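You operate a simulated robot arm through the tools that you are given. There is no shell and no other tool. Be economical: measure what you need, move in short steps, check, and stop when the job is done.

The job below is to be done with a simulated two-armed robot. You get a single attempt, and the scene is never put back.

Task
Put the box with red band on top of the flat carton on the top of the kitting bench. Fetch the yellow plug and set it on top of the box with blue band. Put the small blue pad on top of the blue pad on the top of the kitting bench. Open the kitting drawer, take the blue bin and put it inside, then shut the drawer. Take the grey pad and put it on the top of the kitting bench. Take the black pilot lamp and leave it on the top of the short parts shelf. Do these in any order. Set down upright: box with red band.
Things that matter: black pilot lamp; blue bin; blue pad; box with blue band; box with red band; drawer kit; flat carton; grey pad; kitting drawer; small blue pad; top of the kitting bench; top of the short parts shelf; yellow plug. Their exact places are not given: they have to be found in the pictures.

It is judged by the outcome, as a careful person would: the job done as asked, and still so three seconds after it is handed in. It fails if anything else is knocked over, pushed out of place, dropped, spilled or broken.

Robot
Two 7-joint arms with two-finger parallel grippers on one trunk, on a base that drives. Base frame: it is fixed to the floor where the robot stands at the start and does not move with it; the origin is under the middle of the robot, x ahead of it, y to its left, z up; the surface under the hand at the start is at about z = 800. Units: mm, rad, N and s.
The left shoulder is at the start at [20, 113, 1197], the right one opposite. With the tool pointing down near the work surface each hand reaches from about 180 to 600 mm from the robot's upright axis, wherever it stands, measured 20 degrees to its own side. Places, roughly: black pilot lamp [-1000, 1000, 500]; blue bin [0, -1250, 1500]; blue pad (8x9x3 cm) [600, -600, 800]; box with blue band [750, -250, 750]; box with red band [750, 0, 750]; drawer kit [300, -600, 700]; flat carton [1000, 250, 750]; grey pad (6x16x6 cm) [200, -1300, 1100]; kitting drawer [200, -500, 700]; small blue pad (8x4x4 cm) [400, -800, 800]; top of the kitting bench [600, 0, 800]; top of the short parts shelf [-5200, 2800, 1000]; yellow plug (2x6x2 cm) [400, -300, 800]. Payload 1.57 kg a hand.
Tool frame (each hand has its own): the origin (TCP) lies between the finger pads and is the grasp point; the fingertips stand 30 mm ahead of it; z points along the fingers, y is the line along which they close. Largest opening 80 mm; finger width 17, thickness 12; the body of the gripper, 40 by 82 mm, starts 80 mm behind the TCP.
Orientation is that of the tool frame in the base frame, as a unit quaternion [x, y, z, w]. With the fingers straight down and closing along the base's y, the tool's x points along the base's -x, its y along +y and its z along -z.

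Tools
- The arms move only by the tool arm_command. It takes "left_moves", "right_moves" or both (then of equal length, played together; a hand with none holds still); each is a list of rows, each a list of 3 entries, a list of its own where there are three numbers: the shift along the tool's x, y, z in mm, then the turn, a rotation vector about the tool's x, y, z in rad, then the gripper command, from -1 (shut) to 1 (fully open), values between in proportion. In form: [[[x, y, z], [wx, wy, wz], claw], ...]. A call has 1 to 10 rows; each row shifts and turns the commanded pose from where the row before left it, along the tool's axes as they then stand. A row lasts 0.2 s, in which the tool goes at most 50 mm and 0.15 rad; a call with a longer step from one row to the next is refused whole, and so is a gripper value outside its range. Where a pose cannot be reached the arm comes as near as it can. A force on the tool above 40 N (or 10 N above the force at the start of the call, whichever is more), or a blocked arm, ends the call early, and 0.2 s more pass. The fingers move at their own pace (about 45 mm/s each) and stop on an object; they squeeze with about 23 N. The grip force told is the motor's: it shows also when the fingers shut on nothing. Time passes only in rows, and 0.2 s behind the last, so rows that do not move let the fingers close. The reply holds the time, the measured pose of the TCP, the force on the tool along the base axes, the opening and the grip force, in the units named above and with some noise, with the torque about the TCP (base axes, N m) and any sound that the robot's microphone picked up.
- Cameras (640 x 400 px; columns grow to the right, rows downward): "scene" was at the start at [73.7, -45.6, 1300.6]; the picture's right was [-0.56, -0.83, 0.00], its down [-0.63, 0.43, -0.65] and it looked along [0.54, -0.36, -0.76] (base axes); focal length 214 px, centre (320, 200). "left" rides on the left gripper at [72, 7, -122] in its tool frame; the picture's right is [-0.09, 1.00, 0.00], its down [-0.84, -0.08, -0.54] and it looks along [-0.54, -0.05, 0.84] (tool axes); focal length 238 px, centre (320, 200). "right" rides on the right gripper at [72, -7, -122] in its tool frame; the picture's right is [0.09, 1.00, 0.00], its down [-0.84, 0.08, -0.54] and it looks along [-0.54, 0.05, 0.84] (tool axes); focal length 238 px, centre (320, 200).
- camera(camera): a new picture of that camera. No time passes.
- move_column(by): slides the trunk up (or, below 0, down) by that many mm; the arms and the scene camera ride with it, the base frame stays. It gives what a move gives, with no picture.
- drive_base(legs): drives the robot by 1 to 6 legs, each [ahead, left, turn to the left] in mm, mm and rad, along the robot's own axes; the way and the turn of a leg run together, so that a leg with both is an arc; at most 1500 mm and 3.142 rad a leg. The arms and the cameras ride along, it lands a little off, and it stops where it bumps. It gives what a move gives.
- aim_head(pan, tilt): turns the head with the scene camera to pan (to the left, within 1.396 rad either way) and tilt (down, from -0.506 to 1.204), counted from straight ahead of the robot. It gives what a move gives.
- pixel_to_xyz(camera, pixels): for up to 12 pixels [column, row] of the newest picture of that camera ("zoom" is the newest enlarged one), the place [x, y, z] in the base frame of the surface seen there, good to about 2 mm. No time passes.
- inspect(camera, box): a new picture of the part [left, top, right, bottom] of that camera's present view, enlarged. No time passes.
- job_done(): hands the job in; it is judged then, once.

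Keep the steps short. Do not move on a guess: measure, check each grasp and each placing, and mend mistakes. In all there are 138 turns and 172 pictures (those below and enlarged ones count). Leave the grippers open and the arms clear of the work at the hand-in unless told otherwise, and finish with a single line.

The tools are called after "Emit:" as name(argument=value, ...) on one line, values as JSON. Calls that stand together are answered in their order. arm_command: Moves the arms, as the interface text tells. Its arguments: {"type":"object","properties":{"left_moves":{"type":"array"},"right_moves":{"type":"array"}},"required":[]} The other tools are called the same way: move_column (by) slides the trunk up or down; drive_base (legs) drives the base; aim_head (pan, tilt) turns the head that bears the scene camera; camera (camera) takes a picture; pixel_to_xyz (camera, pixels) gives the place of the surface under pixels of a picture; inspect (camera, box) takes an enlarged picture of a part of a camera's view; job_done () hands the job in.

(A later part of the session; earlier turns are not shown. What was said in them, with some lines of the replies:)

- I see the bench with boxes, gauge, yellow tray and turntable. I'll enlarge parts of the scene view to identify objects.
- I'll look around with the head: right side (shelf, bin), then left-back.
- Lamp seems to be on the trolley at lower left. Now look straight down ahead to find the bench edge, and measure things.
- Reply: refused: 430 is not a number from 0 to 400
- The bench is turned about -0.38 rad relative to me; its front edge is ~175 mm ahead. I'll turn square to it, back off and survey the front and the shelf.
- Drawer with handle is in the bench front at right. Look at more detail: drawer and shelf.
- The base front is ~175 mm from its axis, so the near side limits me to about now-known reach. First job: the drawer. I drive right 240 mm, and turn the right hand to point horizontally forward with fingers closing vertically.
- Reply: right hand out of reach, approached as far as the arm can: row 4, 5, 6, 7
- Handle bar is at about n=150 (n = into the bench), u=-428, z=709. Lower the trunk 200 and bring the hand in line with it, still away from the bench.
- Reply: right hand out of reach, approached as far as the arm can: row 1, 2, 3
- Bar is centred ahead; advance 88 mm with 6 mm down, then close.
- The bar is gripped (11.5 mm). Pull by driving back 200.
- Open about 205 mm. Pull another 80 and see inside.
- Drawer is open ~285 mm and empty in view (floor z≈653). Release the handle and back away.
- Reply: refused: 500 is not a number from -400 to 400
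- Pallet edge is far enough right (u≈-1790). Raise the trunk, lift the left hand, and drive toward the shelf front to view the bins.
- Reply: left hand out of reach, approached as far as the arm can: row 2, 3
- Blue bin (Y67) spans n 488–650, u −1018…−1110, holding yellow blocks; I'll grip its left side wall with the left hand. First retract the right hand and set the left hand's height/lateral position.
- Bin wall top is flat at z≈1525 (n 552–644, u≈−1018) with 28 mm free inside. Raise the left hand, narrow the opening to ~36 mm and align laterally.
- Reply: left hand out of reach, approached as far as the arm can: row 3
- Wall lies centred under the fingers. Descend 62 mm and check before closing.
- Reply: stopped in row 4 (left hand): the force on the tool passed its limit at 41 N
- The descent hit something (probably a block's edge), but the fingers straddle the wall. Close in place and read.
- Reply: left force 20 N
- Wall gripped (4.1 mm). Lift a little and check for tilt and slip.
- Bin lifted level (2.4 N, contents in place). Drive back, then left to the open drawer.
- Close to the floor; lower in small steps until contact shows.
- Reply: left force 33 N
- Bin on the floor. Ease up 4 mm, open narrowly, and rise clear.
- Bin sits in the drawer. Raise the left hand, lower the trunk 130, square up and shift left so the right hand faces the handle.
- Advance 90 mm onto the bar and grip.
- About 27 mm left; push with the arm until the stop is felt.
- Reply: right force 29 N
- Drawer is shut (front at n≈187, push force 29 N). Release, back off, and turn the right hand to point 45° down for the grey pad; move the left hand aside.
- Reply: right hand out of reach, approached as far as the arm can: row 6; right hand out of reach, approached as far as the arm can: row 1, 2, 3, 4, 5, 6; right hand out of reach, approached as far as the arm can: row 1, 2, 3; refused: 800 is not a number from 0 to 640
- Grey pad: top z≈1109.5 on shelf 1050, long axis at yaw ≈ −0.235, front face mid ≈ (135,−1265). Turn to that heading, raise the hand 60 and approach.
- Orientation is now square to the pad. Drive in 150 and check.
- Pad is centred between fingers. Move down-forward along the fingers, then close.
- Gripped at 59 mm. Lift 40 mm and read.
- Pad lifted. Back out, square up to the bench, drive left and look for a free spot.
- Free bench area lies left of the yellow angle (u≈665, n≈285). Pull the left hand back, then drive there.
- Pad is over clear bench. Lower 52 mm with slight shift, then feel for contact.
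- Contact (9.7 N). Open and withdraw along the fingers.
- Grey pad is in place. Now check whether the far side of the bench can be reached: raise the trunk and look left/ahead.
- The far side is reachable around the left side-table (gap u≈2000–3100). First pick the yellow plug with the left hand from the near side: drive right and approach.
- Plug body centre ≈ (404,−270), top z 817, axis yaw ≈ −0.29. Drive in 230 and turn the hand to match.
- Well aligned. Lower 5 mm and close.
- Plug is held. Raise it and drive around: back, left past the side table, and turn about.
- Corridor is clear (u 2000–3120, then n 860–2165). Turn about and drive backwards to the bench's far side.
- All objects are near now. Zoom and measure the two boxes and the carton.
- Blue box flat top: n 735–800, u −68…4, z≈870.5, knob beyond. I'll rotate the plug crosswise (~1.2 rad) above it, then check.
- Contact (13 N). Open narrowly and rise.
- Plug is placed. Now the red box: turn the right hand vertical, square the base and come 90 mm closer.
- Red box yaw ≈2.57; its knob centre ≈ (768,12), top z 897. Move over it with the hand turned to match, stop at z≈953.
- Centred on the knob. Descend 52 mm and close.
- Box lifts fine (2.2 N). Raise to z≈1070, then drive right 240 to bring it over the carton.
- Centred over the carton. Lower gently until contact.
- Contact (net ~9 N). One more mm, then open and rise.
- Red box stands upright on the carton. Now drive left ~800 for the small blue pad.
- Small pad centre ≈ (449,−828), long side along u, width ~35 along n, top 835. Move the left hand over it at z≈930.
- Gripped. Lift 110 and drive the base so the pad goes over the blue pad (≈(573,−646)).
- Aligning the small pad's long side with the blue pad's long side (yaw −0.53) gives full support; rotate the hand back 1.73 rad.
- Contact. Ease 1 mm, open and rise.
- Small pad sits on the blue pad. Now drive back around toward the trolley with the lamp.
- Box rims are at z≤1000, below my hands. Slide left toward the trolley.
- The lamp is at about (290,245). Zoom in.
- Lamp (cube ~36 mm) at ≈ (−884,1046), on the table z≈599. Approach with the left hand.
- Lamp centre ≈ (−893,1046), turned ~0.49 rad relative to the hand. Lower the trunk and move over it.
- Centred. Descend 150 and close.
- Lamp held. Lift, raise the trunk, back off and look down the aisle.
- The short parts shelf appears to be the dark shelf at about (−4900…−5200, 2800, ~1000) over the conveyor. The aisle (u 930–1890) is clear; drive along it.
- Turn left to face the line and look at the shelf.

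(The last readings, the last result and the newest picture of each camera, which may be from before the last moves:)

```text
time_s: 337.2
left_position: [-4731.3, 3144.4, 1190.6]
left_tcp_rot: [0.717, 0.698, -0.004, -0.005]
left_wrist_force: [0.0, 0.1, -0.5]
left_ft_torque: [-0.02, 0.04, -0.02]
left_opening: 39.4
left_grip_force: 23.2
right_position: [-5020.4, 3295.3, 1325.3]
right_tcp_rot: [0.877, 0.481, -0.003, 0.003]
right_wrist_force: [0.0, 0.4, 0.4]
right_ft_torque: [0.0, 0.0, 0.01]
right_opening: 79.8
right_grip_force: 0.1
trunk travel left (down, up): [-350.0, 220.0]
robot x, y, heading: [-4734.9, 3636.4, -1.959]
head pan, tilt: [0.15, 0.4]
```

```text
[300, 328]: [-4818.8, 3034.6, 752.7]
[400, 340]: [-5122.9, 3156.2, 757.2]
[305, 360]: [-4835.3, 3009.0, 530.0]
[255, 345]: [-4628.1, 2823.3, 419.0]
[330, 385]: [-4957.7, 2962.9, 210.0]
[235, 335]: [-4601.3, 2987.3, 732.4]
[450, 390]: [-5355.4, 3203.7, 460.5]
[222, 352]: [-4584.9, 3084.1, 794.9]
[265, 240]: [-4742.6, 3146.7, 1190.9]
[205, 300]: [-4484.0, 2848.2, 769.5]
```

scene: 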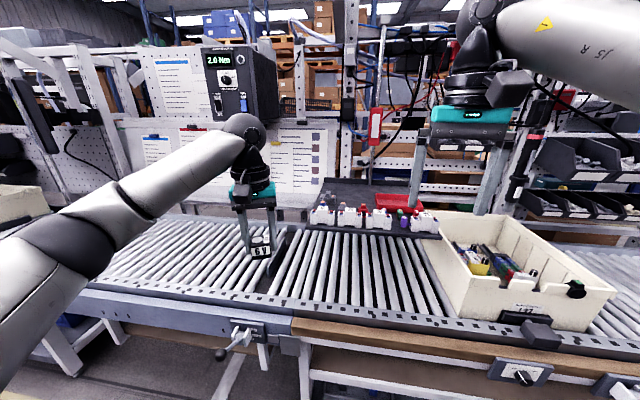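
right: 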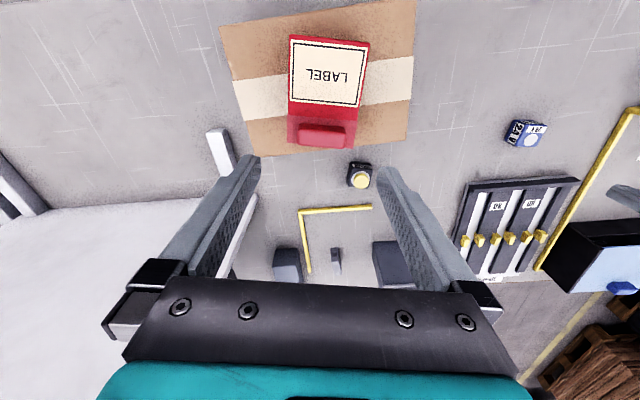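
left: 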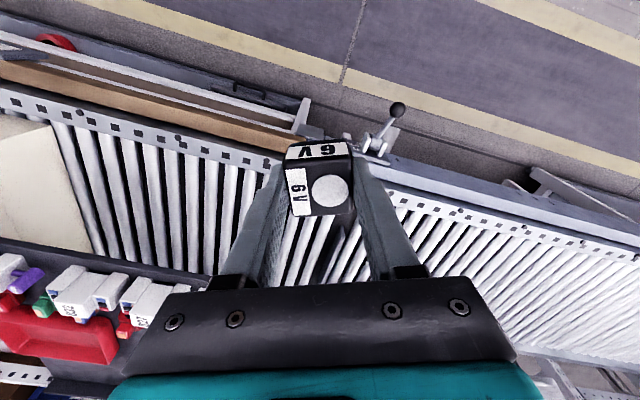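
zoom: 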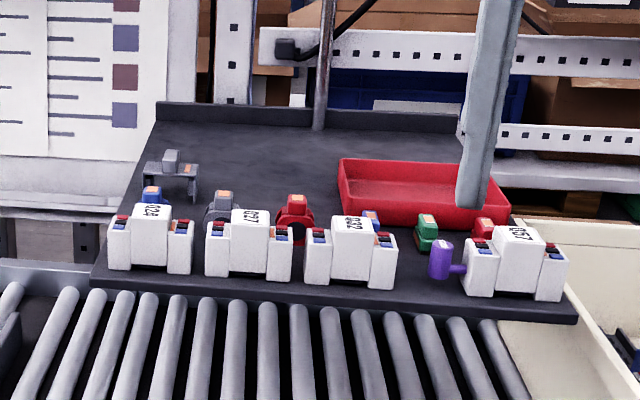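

Shelf top z=1050; the free area behind the parts is around (−5132…−5200, 2600–2700). It is ~630–660 mm from where the base can stand, so I'll tilt the hand ~0.45 rad forward (lamp can pivot flat in the pads). First align hand yaw, tilt, retract right hand, and shift right 210.

Emit:
arm_command(left_moves=[[[0, 0, -15], [0, 0, 0.12], -1], [[0, 0, -15], [0, 0, 0.12], -1], [[0, 0, -15], [0, 0, 0.12], -1], [[0, 0, 0], [0, -0.15, 0], -1], [[0, 0, 0], [0, -0.15, 0], -1], [[0, 0, 0], [0, -0.15, 0], -1]], right_moves=[[[30, 0, 0], [0, 0, 0], 1], [[30, 0, 0], [0, 0, 0], 1], [[30, 0, 0], [0, 0, 0], 1], [[30, 0, 0], [0, 0, 0], 1], [[30, 0, 0], [0, 0, 0], 1], [[0, 0, 0], [0, 0, 0], 1]])

Emit:
drive_base(legs=[[0, -200, 0], [200, 0, 0]])

Emit:
aim_head(pan=0.1, tilt=0.6)

Emit:
camera(camera="scene")

Emit:
camera(camera="left")

```text
time_s: 338.6
left_position: [-4731.4, 3141.8, 1236.5]
left_tcp_rot: [0.807, 0.545, -0.191, 0.121]
left_wrist_force: [0.0, -0.5, -0.4]
left_ft_torque: [0.0, 0.01, 0.01]
left_opening: 39.3
left_grip_force: 23.8
right_position: [-4941.0, 3423.7, 1324.1]
right_tcp_rot: [0.877, 0.481, -0.004, 0.003]
right_wrist_force: [0.8, 0.2, 0.4]
right_ft_torque: [-0.02, 0.05, 0.02]
right_opening: 79.9
right_grip_force: 0.0
trunk travel left (down, up): [-350.0, 220.0]
robot x, y, heading: [-4735.5, 3638.5, -1.964]
head pan, tilt: [0.15, 0.4]
```

```text
time_s: 341.4
left_position: [-4985.7, 3024.0, 1237.1]
left_tcp_rot: [0.806, 0.549, -0.188, 0.121]
left_wrist_force: [-0.5, -0.4, -0.5]
left_ft_torque: [0.03, 0.0, 0.01]
left_opening: 38.9
left_grip_force: 22.3
right_position: [-5199.0, 3303.2, 1323.5]
right_tcp_rot: [0.874, 0.486, -0.003, 0.003]
right_wrist_force: [0.2, -0.2, 0.4]
right_ft_torque: [0.0, -0.01, -0.01]
right_opening: 80.0
right_grip_force: 0.0
trunk travel left (down, up): [-350.0, 220.0]
robot x, y, heading: [-4993.0, 3521.8, -1.953]
head pan, tilt: [0.15, 0.4]
```

```text
time_s: 342.1
left_position: [-4984.7, 3026.0, 1235.4]
left_tcp_rot: [0.805, 0.548, -0.189, 0.122]
left_wrist_force: [0.6, 0.1, -0.8]
left_ft_torque: [-0.03, 0.01, 0.02]
left_opening: 39.1
left_grip_force: 23.3
right_position: [-5198.5, 3304.8, 1324.2]
right_tcp_rot: [0.874, 0.485, -0.003, 0.003]
right_wrist_force: [-0.1, 0.3, -0.3]
right_ft_torque: [0.0, 0.04, -0.04]
right_opening: 80.0
right_grip_force: 0.0
trunk travel left (down, up): [-350.0, 220.0]
robot x, y, heading: [-4994.2, 3526.4, -1.952]
head pan, tilt: [0.099, 0.6]
```

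```text
42 pictures are left
```

scene: 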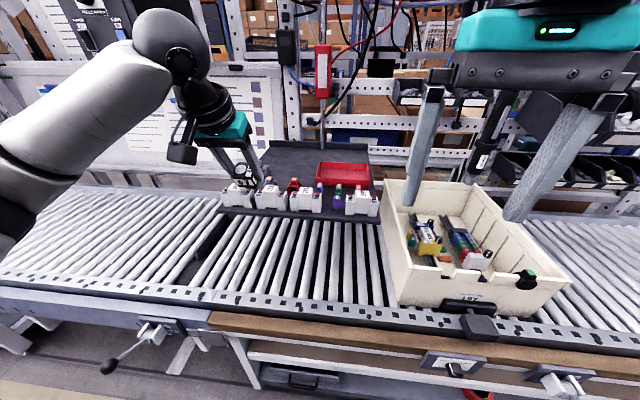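

```text
41 pictures are left
```

left: 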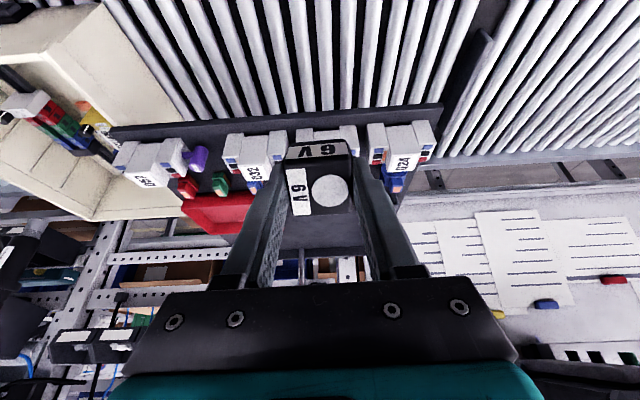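

Emit:
inspect(camera="scene", box=[210, 130, 400, 230])

Emit:
pixel_to_xyz(camera="zoom", pixels=[[270, 140], [300, 130], [340, 150], [270, 110], [330, 110], [250, 150], [220, 170], [290, 175], [330, 175], [360, 160], [380, 75], [200, 80]])

Emit:
pixel_to_xyz(camera="scene", pixels=[[455, 370], [560, 385], [480, 330], [107, 367], [330, 325], [322, 100], [545, 375], [600, 370]])

```text
3.37 times, centred on (305, 180) of scene
```

zoom: 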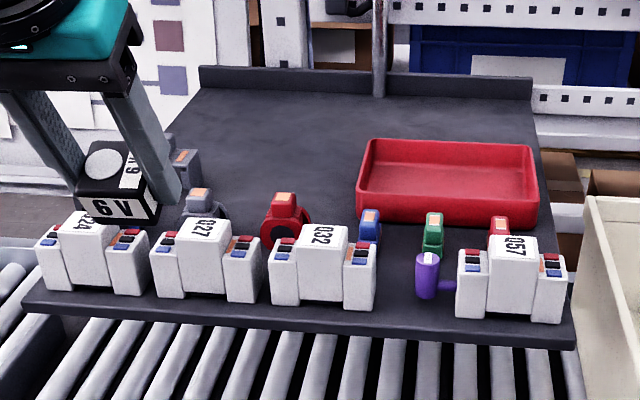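

```text
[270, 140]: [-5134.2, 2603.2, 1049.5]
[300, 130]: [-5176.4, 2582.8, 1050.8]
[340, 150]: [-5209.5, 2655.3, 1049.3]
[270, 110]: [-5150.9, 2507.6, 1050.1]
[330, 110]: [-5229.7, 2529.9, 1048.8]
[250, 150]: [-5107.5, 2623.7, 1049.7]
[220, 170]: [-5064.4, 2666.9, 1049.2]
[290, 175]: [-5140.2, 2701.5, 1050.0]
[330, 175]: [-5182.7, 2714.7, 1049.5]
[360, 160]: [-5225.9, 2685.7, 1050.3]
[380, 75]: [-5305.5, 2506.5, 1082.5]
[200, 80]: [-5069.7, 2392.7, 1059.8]
```

```text
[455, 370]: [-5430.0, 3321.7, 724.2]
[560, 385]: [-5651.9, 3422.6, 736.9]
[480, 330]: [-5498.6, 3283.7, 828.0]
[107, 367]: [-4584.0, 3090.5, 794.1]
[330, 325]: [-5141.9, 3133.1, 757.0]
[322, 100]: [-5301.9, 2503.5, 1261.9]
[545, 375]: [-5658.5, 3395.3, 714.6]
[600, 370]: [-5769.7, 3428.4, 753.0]
```

Target lamp spot ≈ (−5151,2702), clear between parts and tray. Drive in 185 and right 30, then extend.

Emit:
drive_base(legs=[[0, -30, 0], [180, 0, 0]])

Emit:
arm_command(left_moves=[[[-36, 0, 17], [0, 0, 0], -1], [[-36, 0, 17], [0, 0, 0], -1], [[-36, 0, 17], [0, 0, 0], -1]])

Emit:
camera(camera="scene")

Emit:
camera(camera="left")

```text
time_s: 344.1
left_position: [-5081.7, 2871.1, 1235.9]
left_tcp_rot: [0.805, 0.549, -0.188, 0.121]
left_wrist_force: [0.5, 0.1, -1.5]
left_ft_torque: [0.0, -0.04, -0.04]
left_opening: 39.1
left_grip_force: 23.1
right_position: [-5293.8, 3148.5, 1322.6]
right_tcp_rot: [0.874, 0.485, -0.004, 0.004]
right_wrist_force: [0.5, 0.5, -0.4]
right_ft_torque: [0.06, -0.02, 0.01]
right_opening: 80.1
right_grip_force: 0.0
trunk travel left (down, up): [-350.0, 220.0]
robot x, y, heading: [-5089.7, 3371.5, -1.952]
head pan, tilt: [0.099, 0.6]
```

```text
time_s: 344.9
left_position: [-5125.7, 2761.0, 1236.5]
left_tcp_rot: [0.806, 0.548, -0.189, 0.122]
left_wrist_force: [-0.5, -0.6, -1.8]
left_ft_torque: [0.02, 0.02, 0.03]
left_opening: 39.0
left_grip_force: 23.5
right_position: [-5294.1, 3150.3, 1323.6]
right_tcp_rot: [0.874, 0.486, -0.004, 0.004]
right_wrist_force: [-0.7, 0.1, 0.1]
right_ft_torque: [0.04, -0.02, 0.01]
right_opening: 80.2
right_grip_force: 0.1
trunk travel left (down, up): [-350.0, 220.0]
robot x, y, heading: [-5090.3, 3371.1, -1.956]
head pan, tilt: [0.099, 0.6]
```

```text
39 pictures are left
```

scene: 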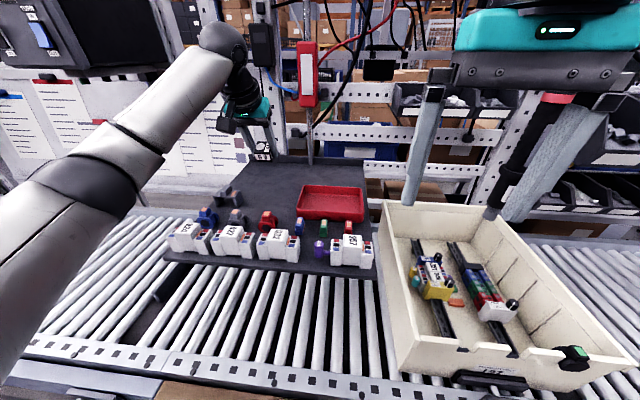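

```text
38 pictures are left
```

left: 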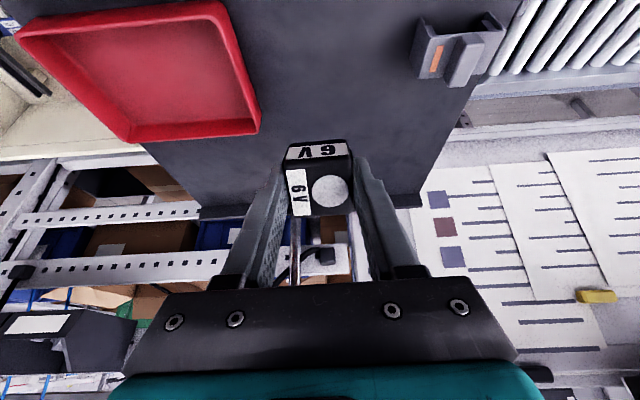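

Within reach. Move 56 ahead and 100 down, then try to level the tilt.

Emit:
arm_command(left_moves=[[[-45, 0, 15], [0, 0, 0], -1], [[13, 0, 33], [0, 0, 0], -1], [[13, 0, 33], [0, 0, 0], -1], [[12, 0, 33], [0, 0, 0], -1], [[0, 0, 0], [0, 0.15, 0], -1], [[0, 0, 0], [0, 0.15, 0], -1]])

Emit:
inspect(camera="scene", box=[160, 100, 380, 280])

```text
time_s: 346.3
left_position: [-5121.9, 2724.7, 1135.1]
left_tcp_rot: [0.825, 0.56, -0.067, 0.038]
left_wrist_force: [0.4, 0.6, -0.7]
left_ft_torque: [0.04, 0.07, -0.02]
left_opening: 39.0
left_grip_force: 23.3
left hand out of reach, approached as far as the arm can: row 6
right_position: [-5290.5, 3150.7, 1324.4]
right_tcp_rot: [0.875, 0.485, -0.005, 0.003]
right_wrist_force: [0.2, -0.8, -0.7]
right_ft_torque: [0.01, 0.08, 0.0]
right_opening: 80.0
right_grip_force: 0.1
trunk travel left (down, up): [-350.0, 220.0]
robot x, y, heading: [-5089.7, 3366.4, -1.956]
head pan, tilt: [0.099, 0.6]
```

```text
2.22 times, centred on (270, 190) of scene
```

zoom: 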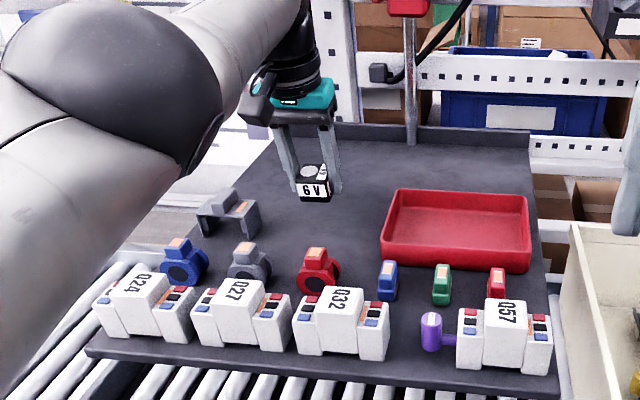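

Tilt is now only 0.15 rad and the lamp hangs over clear shelf (≈(−5122,2722)). Lower here.

Emit:
arm_command(left_moves=[[[3, 0, 20], [0, 0, 0], -1], [[2, 0, 14], [0, 0, 0], -1], [[1, 0, 6], [0, 0, 0], -1]])

Emit:
inspect(camera="scene", box=[200, 120, 360, 240])

Emit:
camera(camera="left")

```text
time_s: 347.1
left_position: [-5124.7, 2724.1, 1093.1]
left_tcp_rot: [0.825, 0.56, -0.065, 0.038]
left_wrist_force: [-0.3, 0.7, -0.5]
left_ft_torque: [0.02, 0.01, 0.01]
left_opening: 39.3
left_grip_force: 23.0
right_position: [-5292.8, 3150.3, 1323.5]
right_tcp_rot: [0.874, 0.486, -0.004, 0.002]
right_wrist_force: [0.2, -0.1, -0.2]
right_ft_torque: [0.0, -0.02, 0.0]
right_opening: 79.9
right_grip_force: 0.0
trunk travel left (down, up): [-350.0, 220.0]
robot x, y, heading: [-5085.7, 3368.9, -1.956]
head pan, tilt: [0.099, 0.6]
```

```text
3.33 times, centred on (280, 180) of scene
```

zoom: 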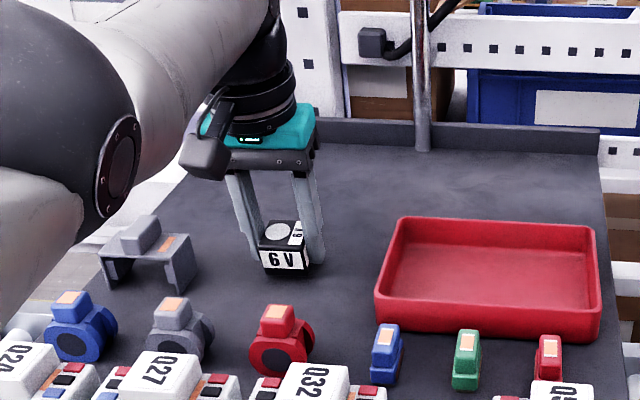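

```text
35 pictures are left
```

left: 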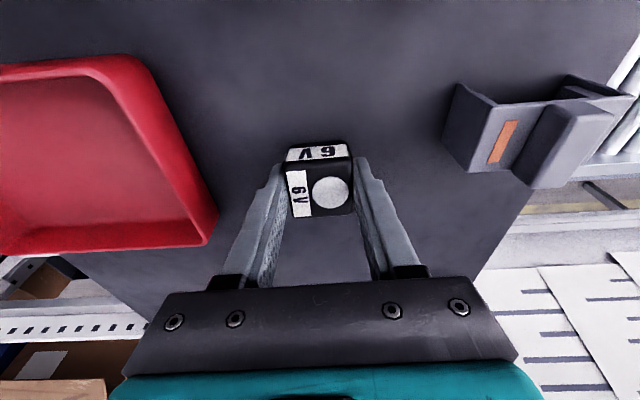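

Clear all around; lower slowly to contact.

Emit:
arm_command(left_moves=[[[0, 0, 2], [0, 0, 0], -1], [[0, 0, 2], [0, 0, 0], -1], [[0, 0, 1], [0, 0, 0], -1], [[0, 0, 1], [0, 0, 0], -1]])

```text
time_s: 348.1
left_position: [-5124.8, 2722.8, 1088.0]
left_tcp_rot: [0.825, 0.561, -0.065, 0.038]
left_wrist_force: [0.1, -0.5, -1.1]
left_ft_torque: [0.01, -0.03, -0.02]
left_opening: 39.0
left_grip_force: 23.1
right_position: [-5292.9, 3150.8, 1324.2]
right_tcp_rot: [0.874, 0.486, -0.003, 0.003]
right_wrist_force: [0.1, -0.4, -0.6]
right_ft_torque: [0.0, -0.02, 0.03]
right_opening: 79.9
right_grip_force: 0.0
trunk travel left (down, up): [-350.0, 220.0]
robot x, y, heading: [-5088.8, 3367.1, -1.952]
head pan, tilt: [0.099, 0.6]
```

Emit:
arm_command(left_moves=[[[0, 0, 1], [0, 0, 0], -1], [[0, 0, 1], [0, 0, 0], -1], [[0, 0, 1], [0, 0, 0], -1]])

```text
time_s: 348.9
left_position: [-5123.7, 2722.2, 1088.6]
left_tcp_rot: [0.825, 0.56, -0.068, 0.04]
left_wrist_force: [-0.6, 1.3, 11.7]
left_ft_torque: [0.07, -0.24, 0.0]
left_opening: 38.7
left_grip_force: 23.0
right_position: [-5293.4, 3153.1, 1324.7]
right_tcp_rot: [0.874, 0.485, -0.003, 0.003]
right_wrist_force: [0.4, 0.4, -0.6]
right_ft_torque: [-0.04, 0.04, 0.0]
right_opening: 80.1
right_grip_force: 0.0
trunk travel left (down, up): [-350.0, 220.0]
robot x, y, heading: [-5089.7, 3367.8, -1.951]
head pan, tilt: [0.099, 0.6]
```

Edge contact (12 N). Press 2 mm more to level it, then open and withdraw upward.

Emit:
arm_command(left_moves=[[[0, 0, 1], [0, 0, 0], -1], [[0, 0, 0], [0, 0, 0], 0.3], [[0, 0, 0], [0, 0, 0], 0.4], [[0, 0, 0], [0, 0, 0], 0.4], [[0, 0, -20], [0, 0, 0], 0.4], [[0, 0, -40], [0, 0, 0], 0.4], [[0, 0, -40], [0, 0, 0], 0.4], [[10, 0, -40], [0, 0, 0], 0.4]])

Emit:
inspect(camera="scene", box=[200, 120, 360, 240])

```text
time_s: 350.7
left_position: [-5117.2, 2738.8, 1224.1]
left_tcp_rot: [0.825, 0.56, -0.067, 0.038]
left_wrist_force: [-0.3, 0.5, 0.0]
left_ft_torque: [0.01, -0.03, 0.03]
left_opening: 56.2
left_grip_force: 0.1
left hand out of reach, approached as far as the arm can: row 5, 7, 8
right_position: [-5293.1, 3151.4, 1322.9]
right_tcp_rot: [0.874, 0.485, -0.005, 0.004]
right_wrist_force: [-0.2, 0.2, -0.2]
right_ft_torque: [-0.02, 0.0, 0.01]
right_opening: 79.9
right_grip_force: 0.1
trunk travel left (down, up): [-350.0, 220.0]
robot x, y, heading: [-5086.1, 3368.3, -1.956]
head pan, tilt: [0.099, 0.6]
```

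```text
3.33 times, centred on (280, 180) of scene
```

zoom: 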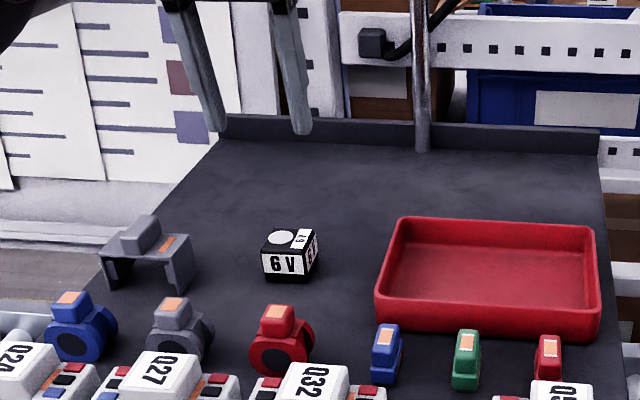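

The lamp stands flat on the shelf. Back away with both grippers open, and take a last look.

Emit:
drive_base(legs=[[-350, 0, 0]])

Emit:
arm_command(left_moves=[[[0, 0, 0], [0, 0, 0], 1], [[0, 0, 0], [0, 0, 0], 1], [[0, 0, 0], [0, 0, 0], 1]], right_moves=[[[0, 0, 0], [0, 0, 0], 1], [[0, 0, 0], [0, 0, 0], 1], [[0, 0, 0], [0, 0, 0], 1]])

Emit:
inspect(camera="scene", box=[200, 80, 440, 230])

```text
time_s: 353.0
left_position: [-4983.7, 3068.4, 1224.1]
left_tcp_rot: [0.824, 0.562, -0.066, 0.039]
left_wrist_force: [0.6, -0.1, -0.1]
left_ft_torque: [-0.04, -0.02, 0.02]
left_opening: 56.1
left_grip_force: 0.0
right_position: [-5160.7, 3481.2, 1323.3]
right_tcp_rot: [0.874, 0.486, -0.004, 0.003]
right_wrist_force: [-0.8, -0.1, -0.4]
right_ft_torque: [-0.02, 0.03, 0.02]
right_opening: 80.1
right_grip_force: 0.1
trunk travel left (down, up): [-350.0, 220.0]
robot x, y, heading: [-4958.8, 3701.4, -1.952]
head pan, tilt: [0.099, 0.6]
```

```text
time_s: 353.8
left_position: [-4983.8, 3067.3, 1223.3]
left_tcp_rot: [0.824, 0.562, -0.066, 0.038]
left_wrist_force: [-0.1, -0.2, 0.2]
left_ft_torque: [-0.02, -0.04, 0.01]
left_opening: 79.8
left_grip_force: 0.1
right_position: [-5160.9, 3480.0, 1323.6]
right_tcp_rot: [0.874, 0.486, -0.003, 0.003]
right_wrist_force: [-0.5, -0.1, 0.3]
right_ft_torque: [0.02, -0.02, 0.04]
right_opening: 80.1
right_grip_force: 0.1
trunk travel left (down, up): [-350.0, 220.0]
robot x, y, heading: [-4955.9, 3699.5, -1.951]
head pan, tilt: [0.099, 0.6]
```

```text
2.67 times, centred on (320, 155) of scene
```

zoom: 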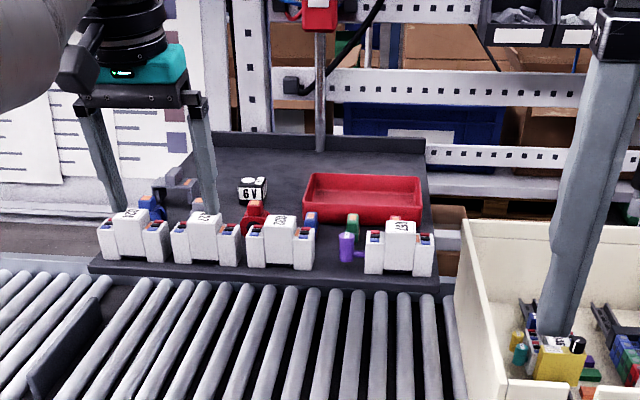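

Everything is in place, the grippers are open and the arms are clear; handing in.

Emit:
job_done()

```text
The job is handed in.
```

All six placements are done, each one checked in the pictures after I released it; the drawer is shut with the blue bin inside, and the job is handed in.
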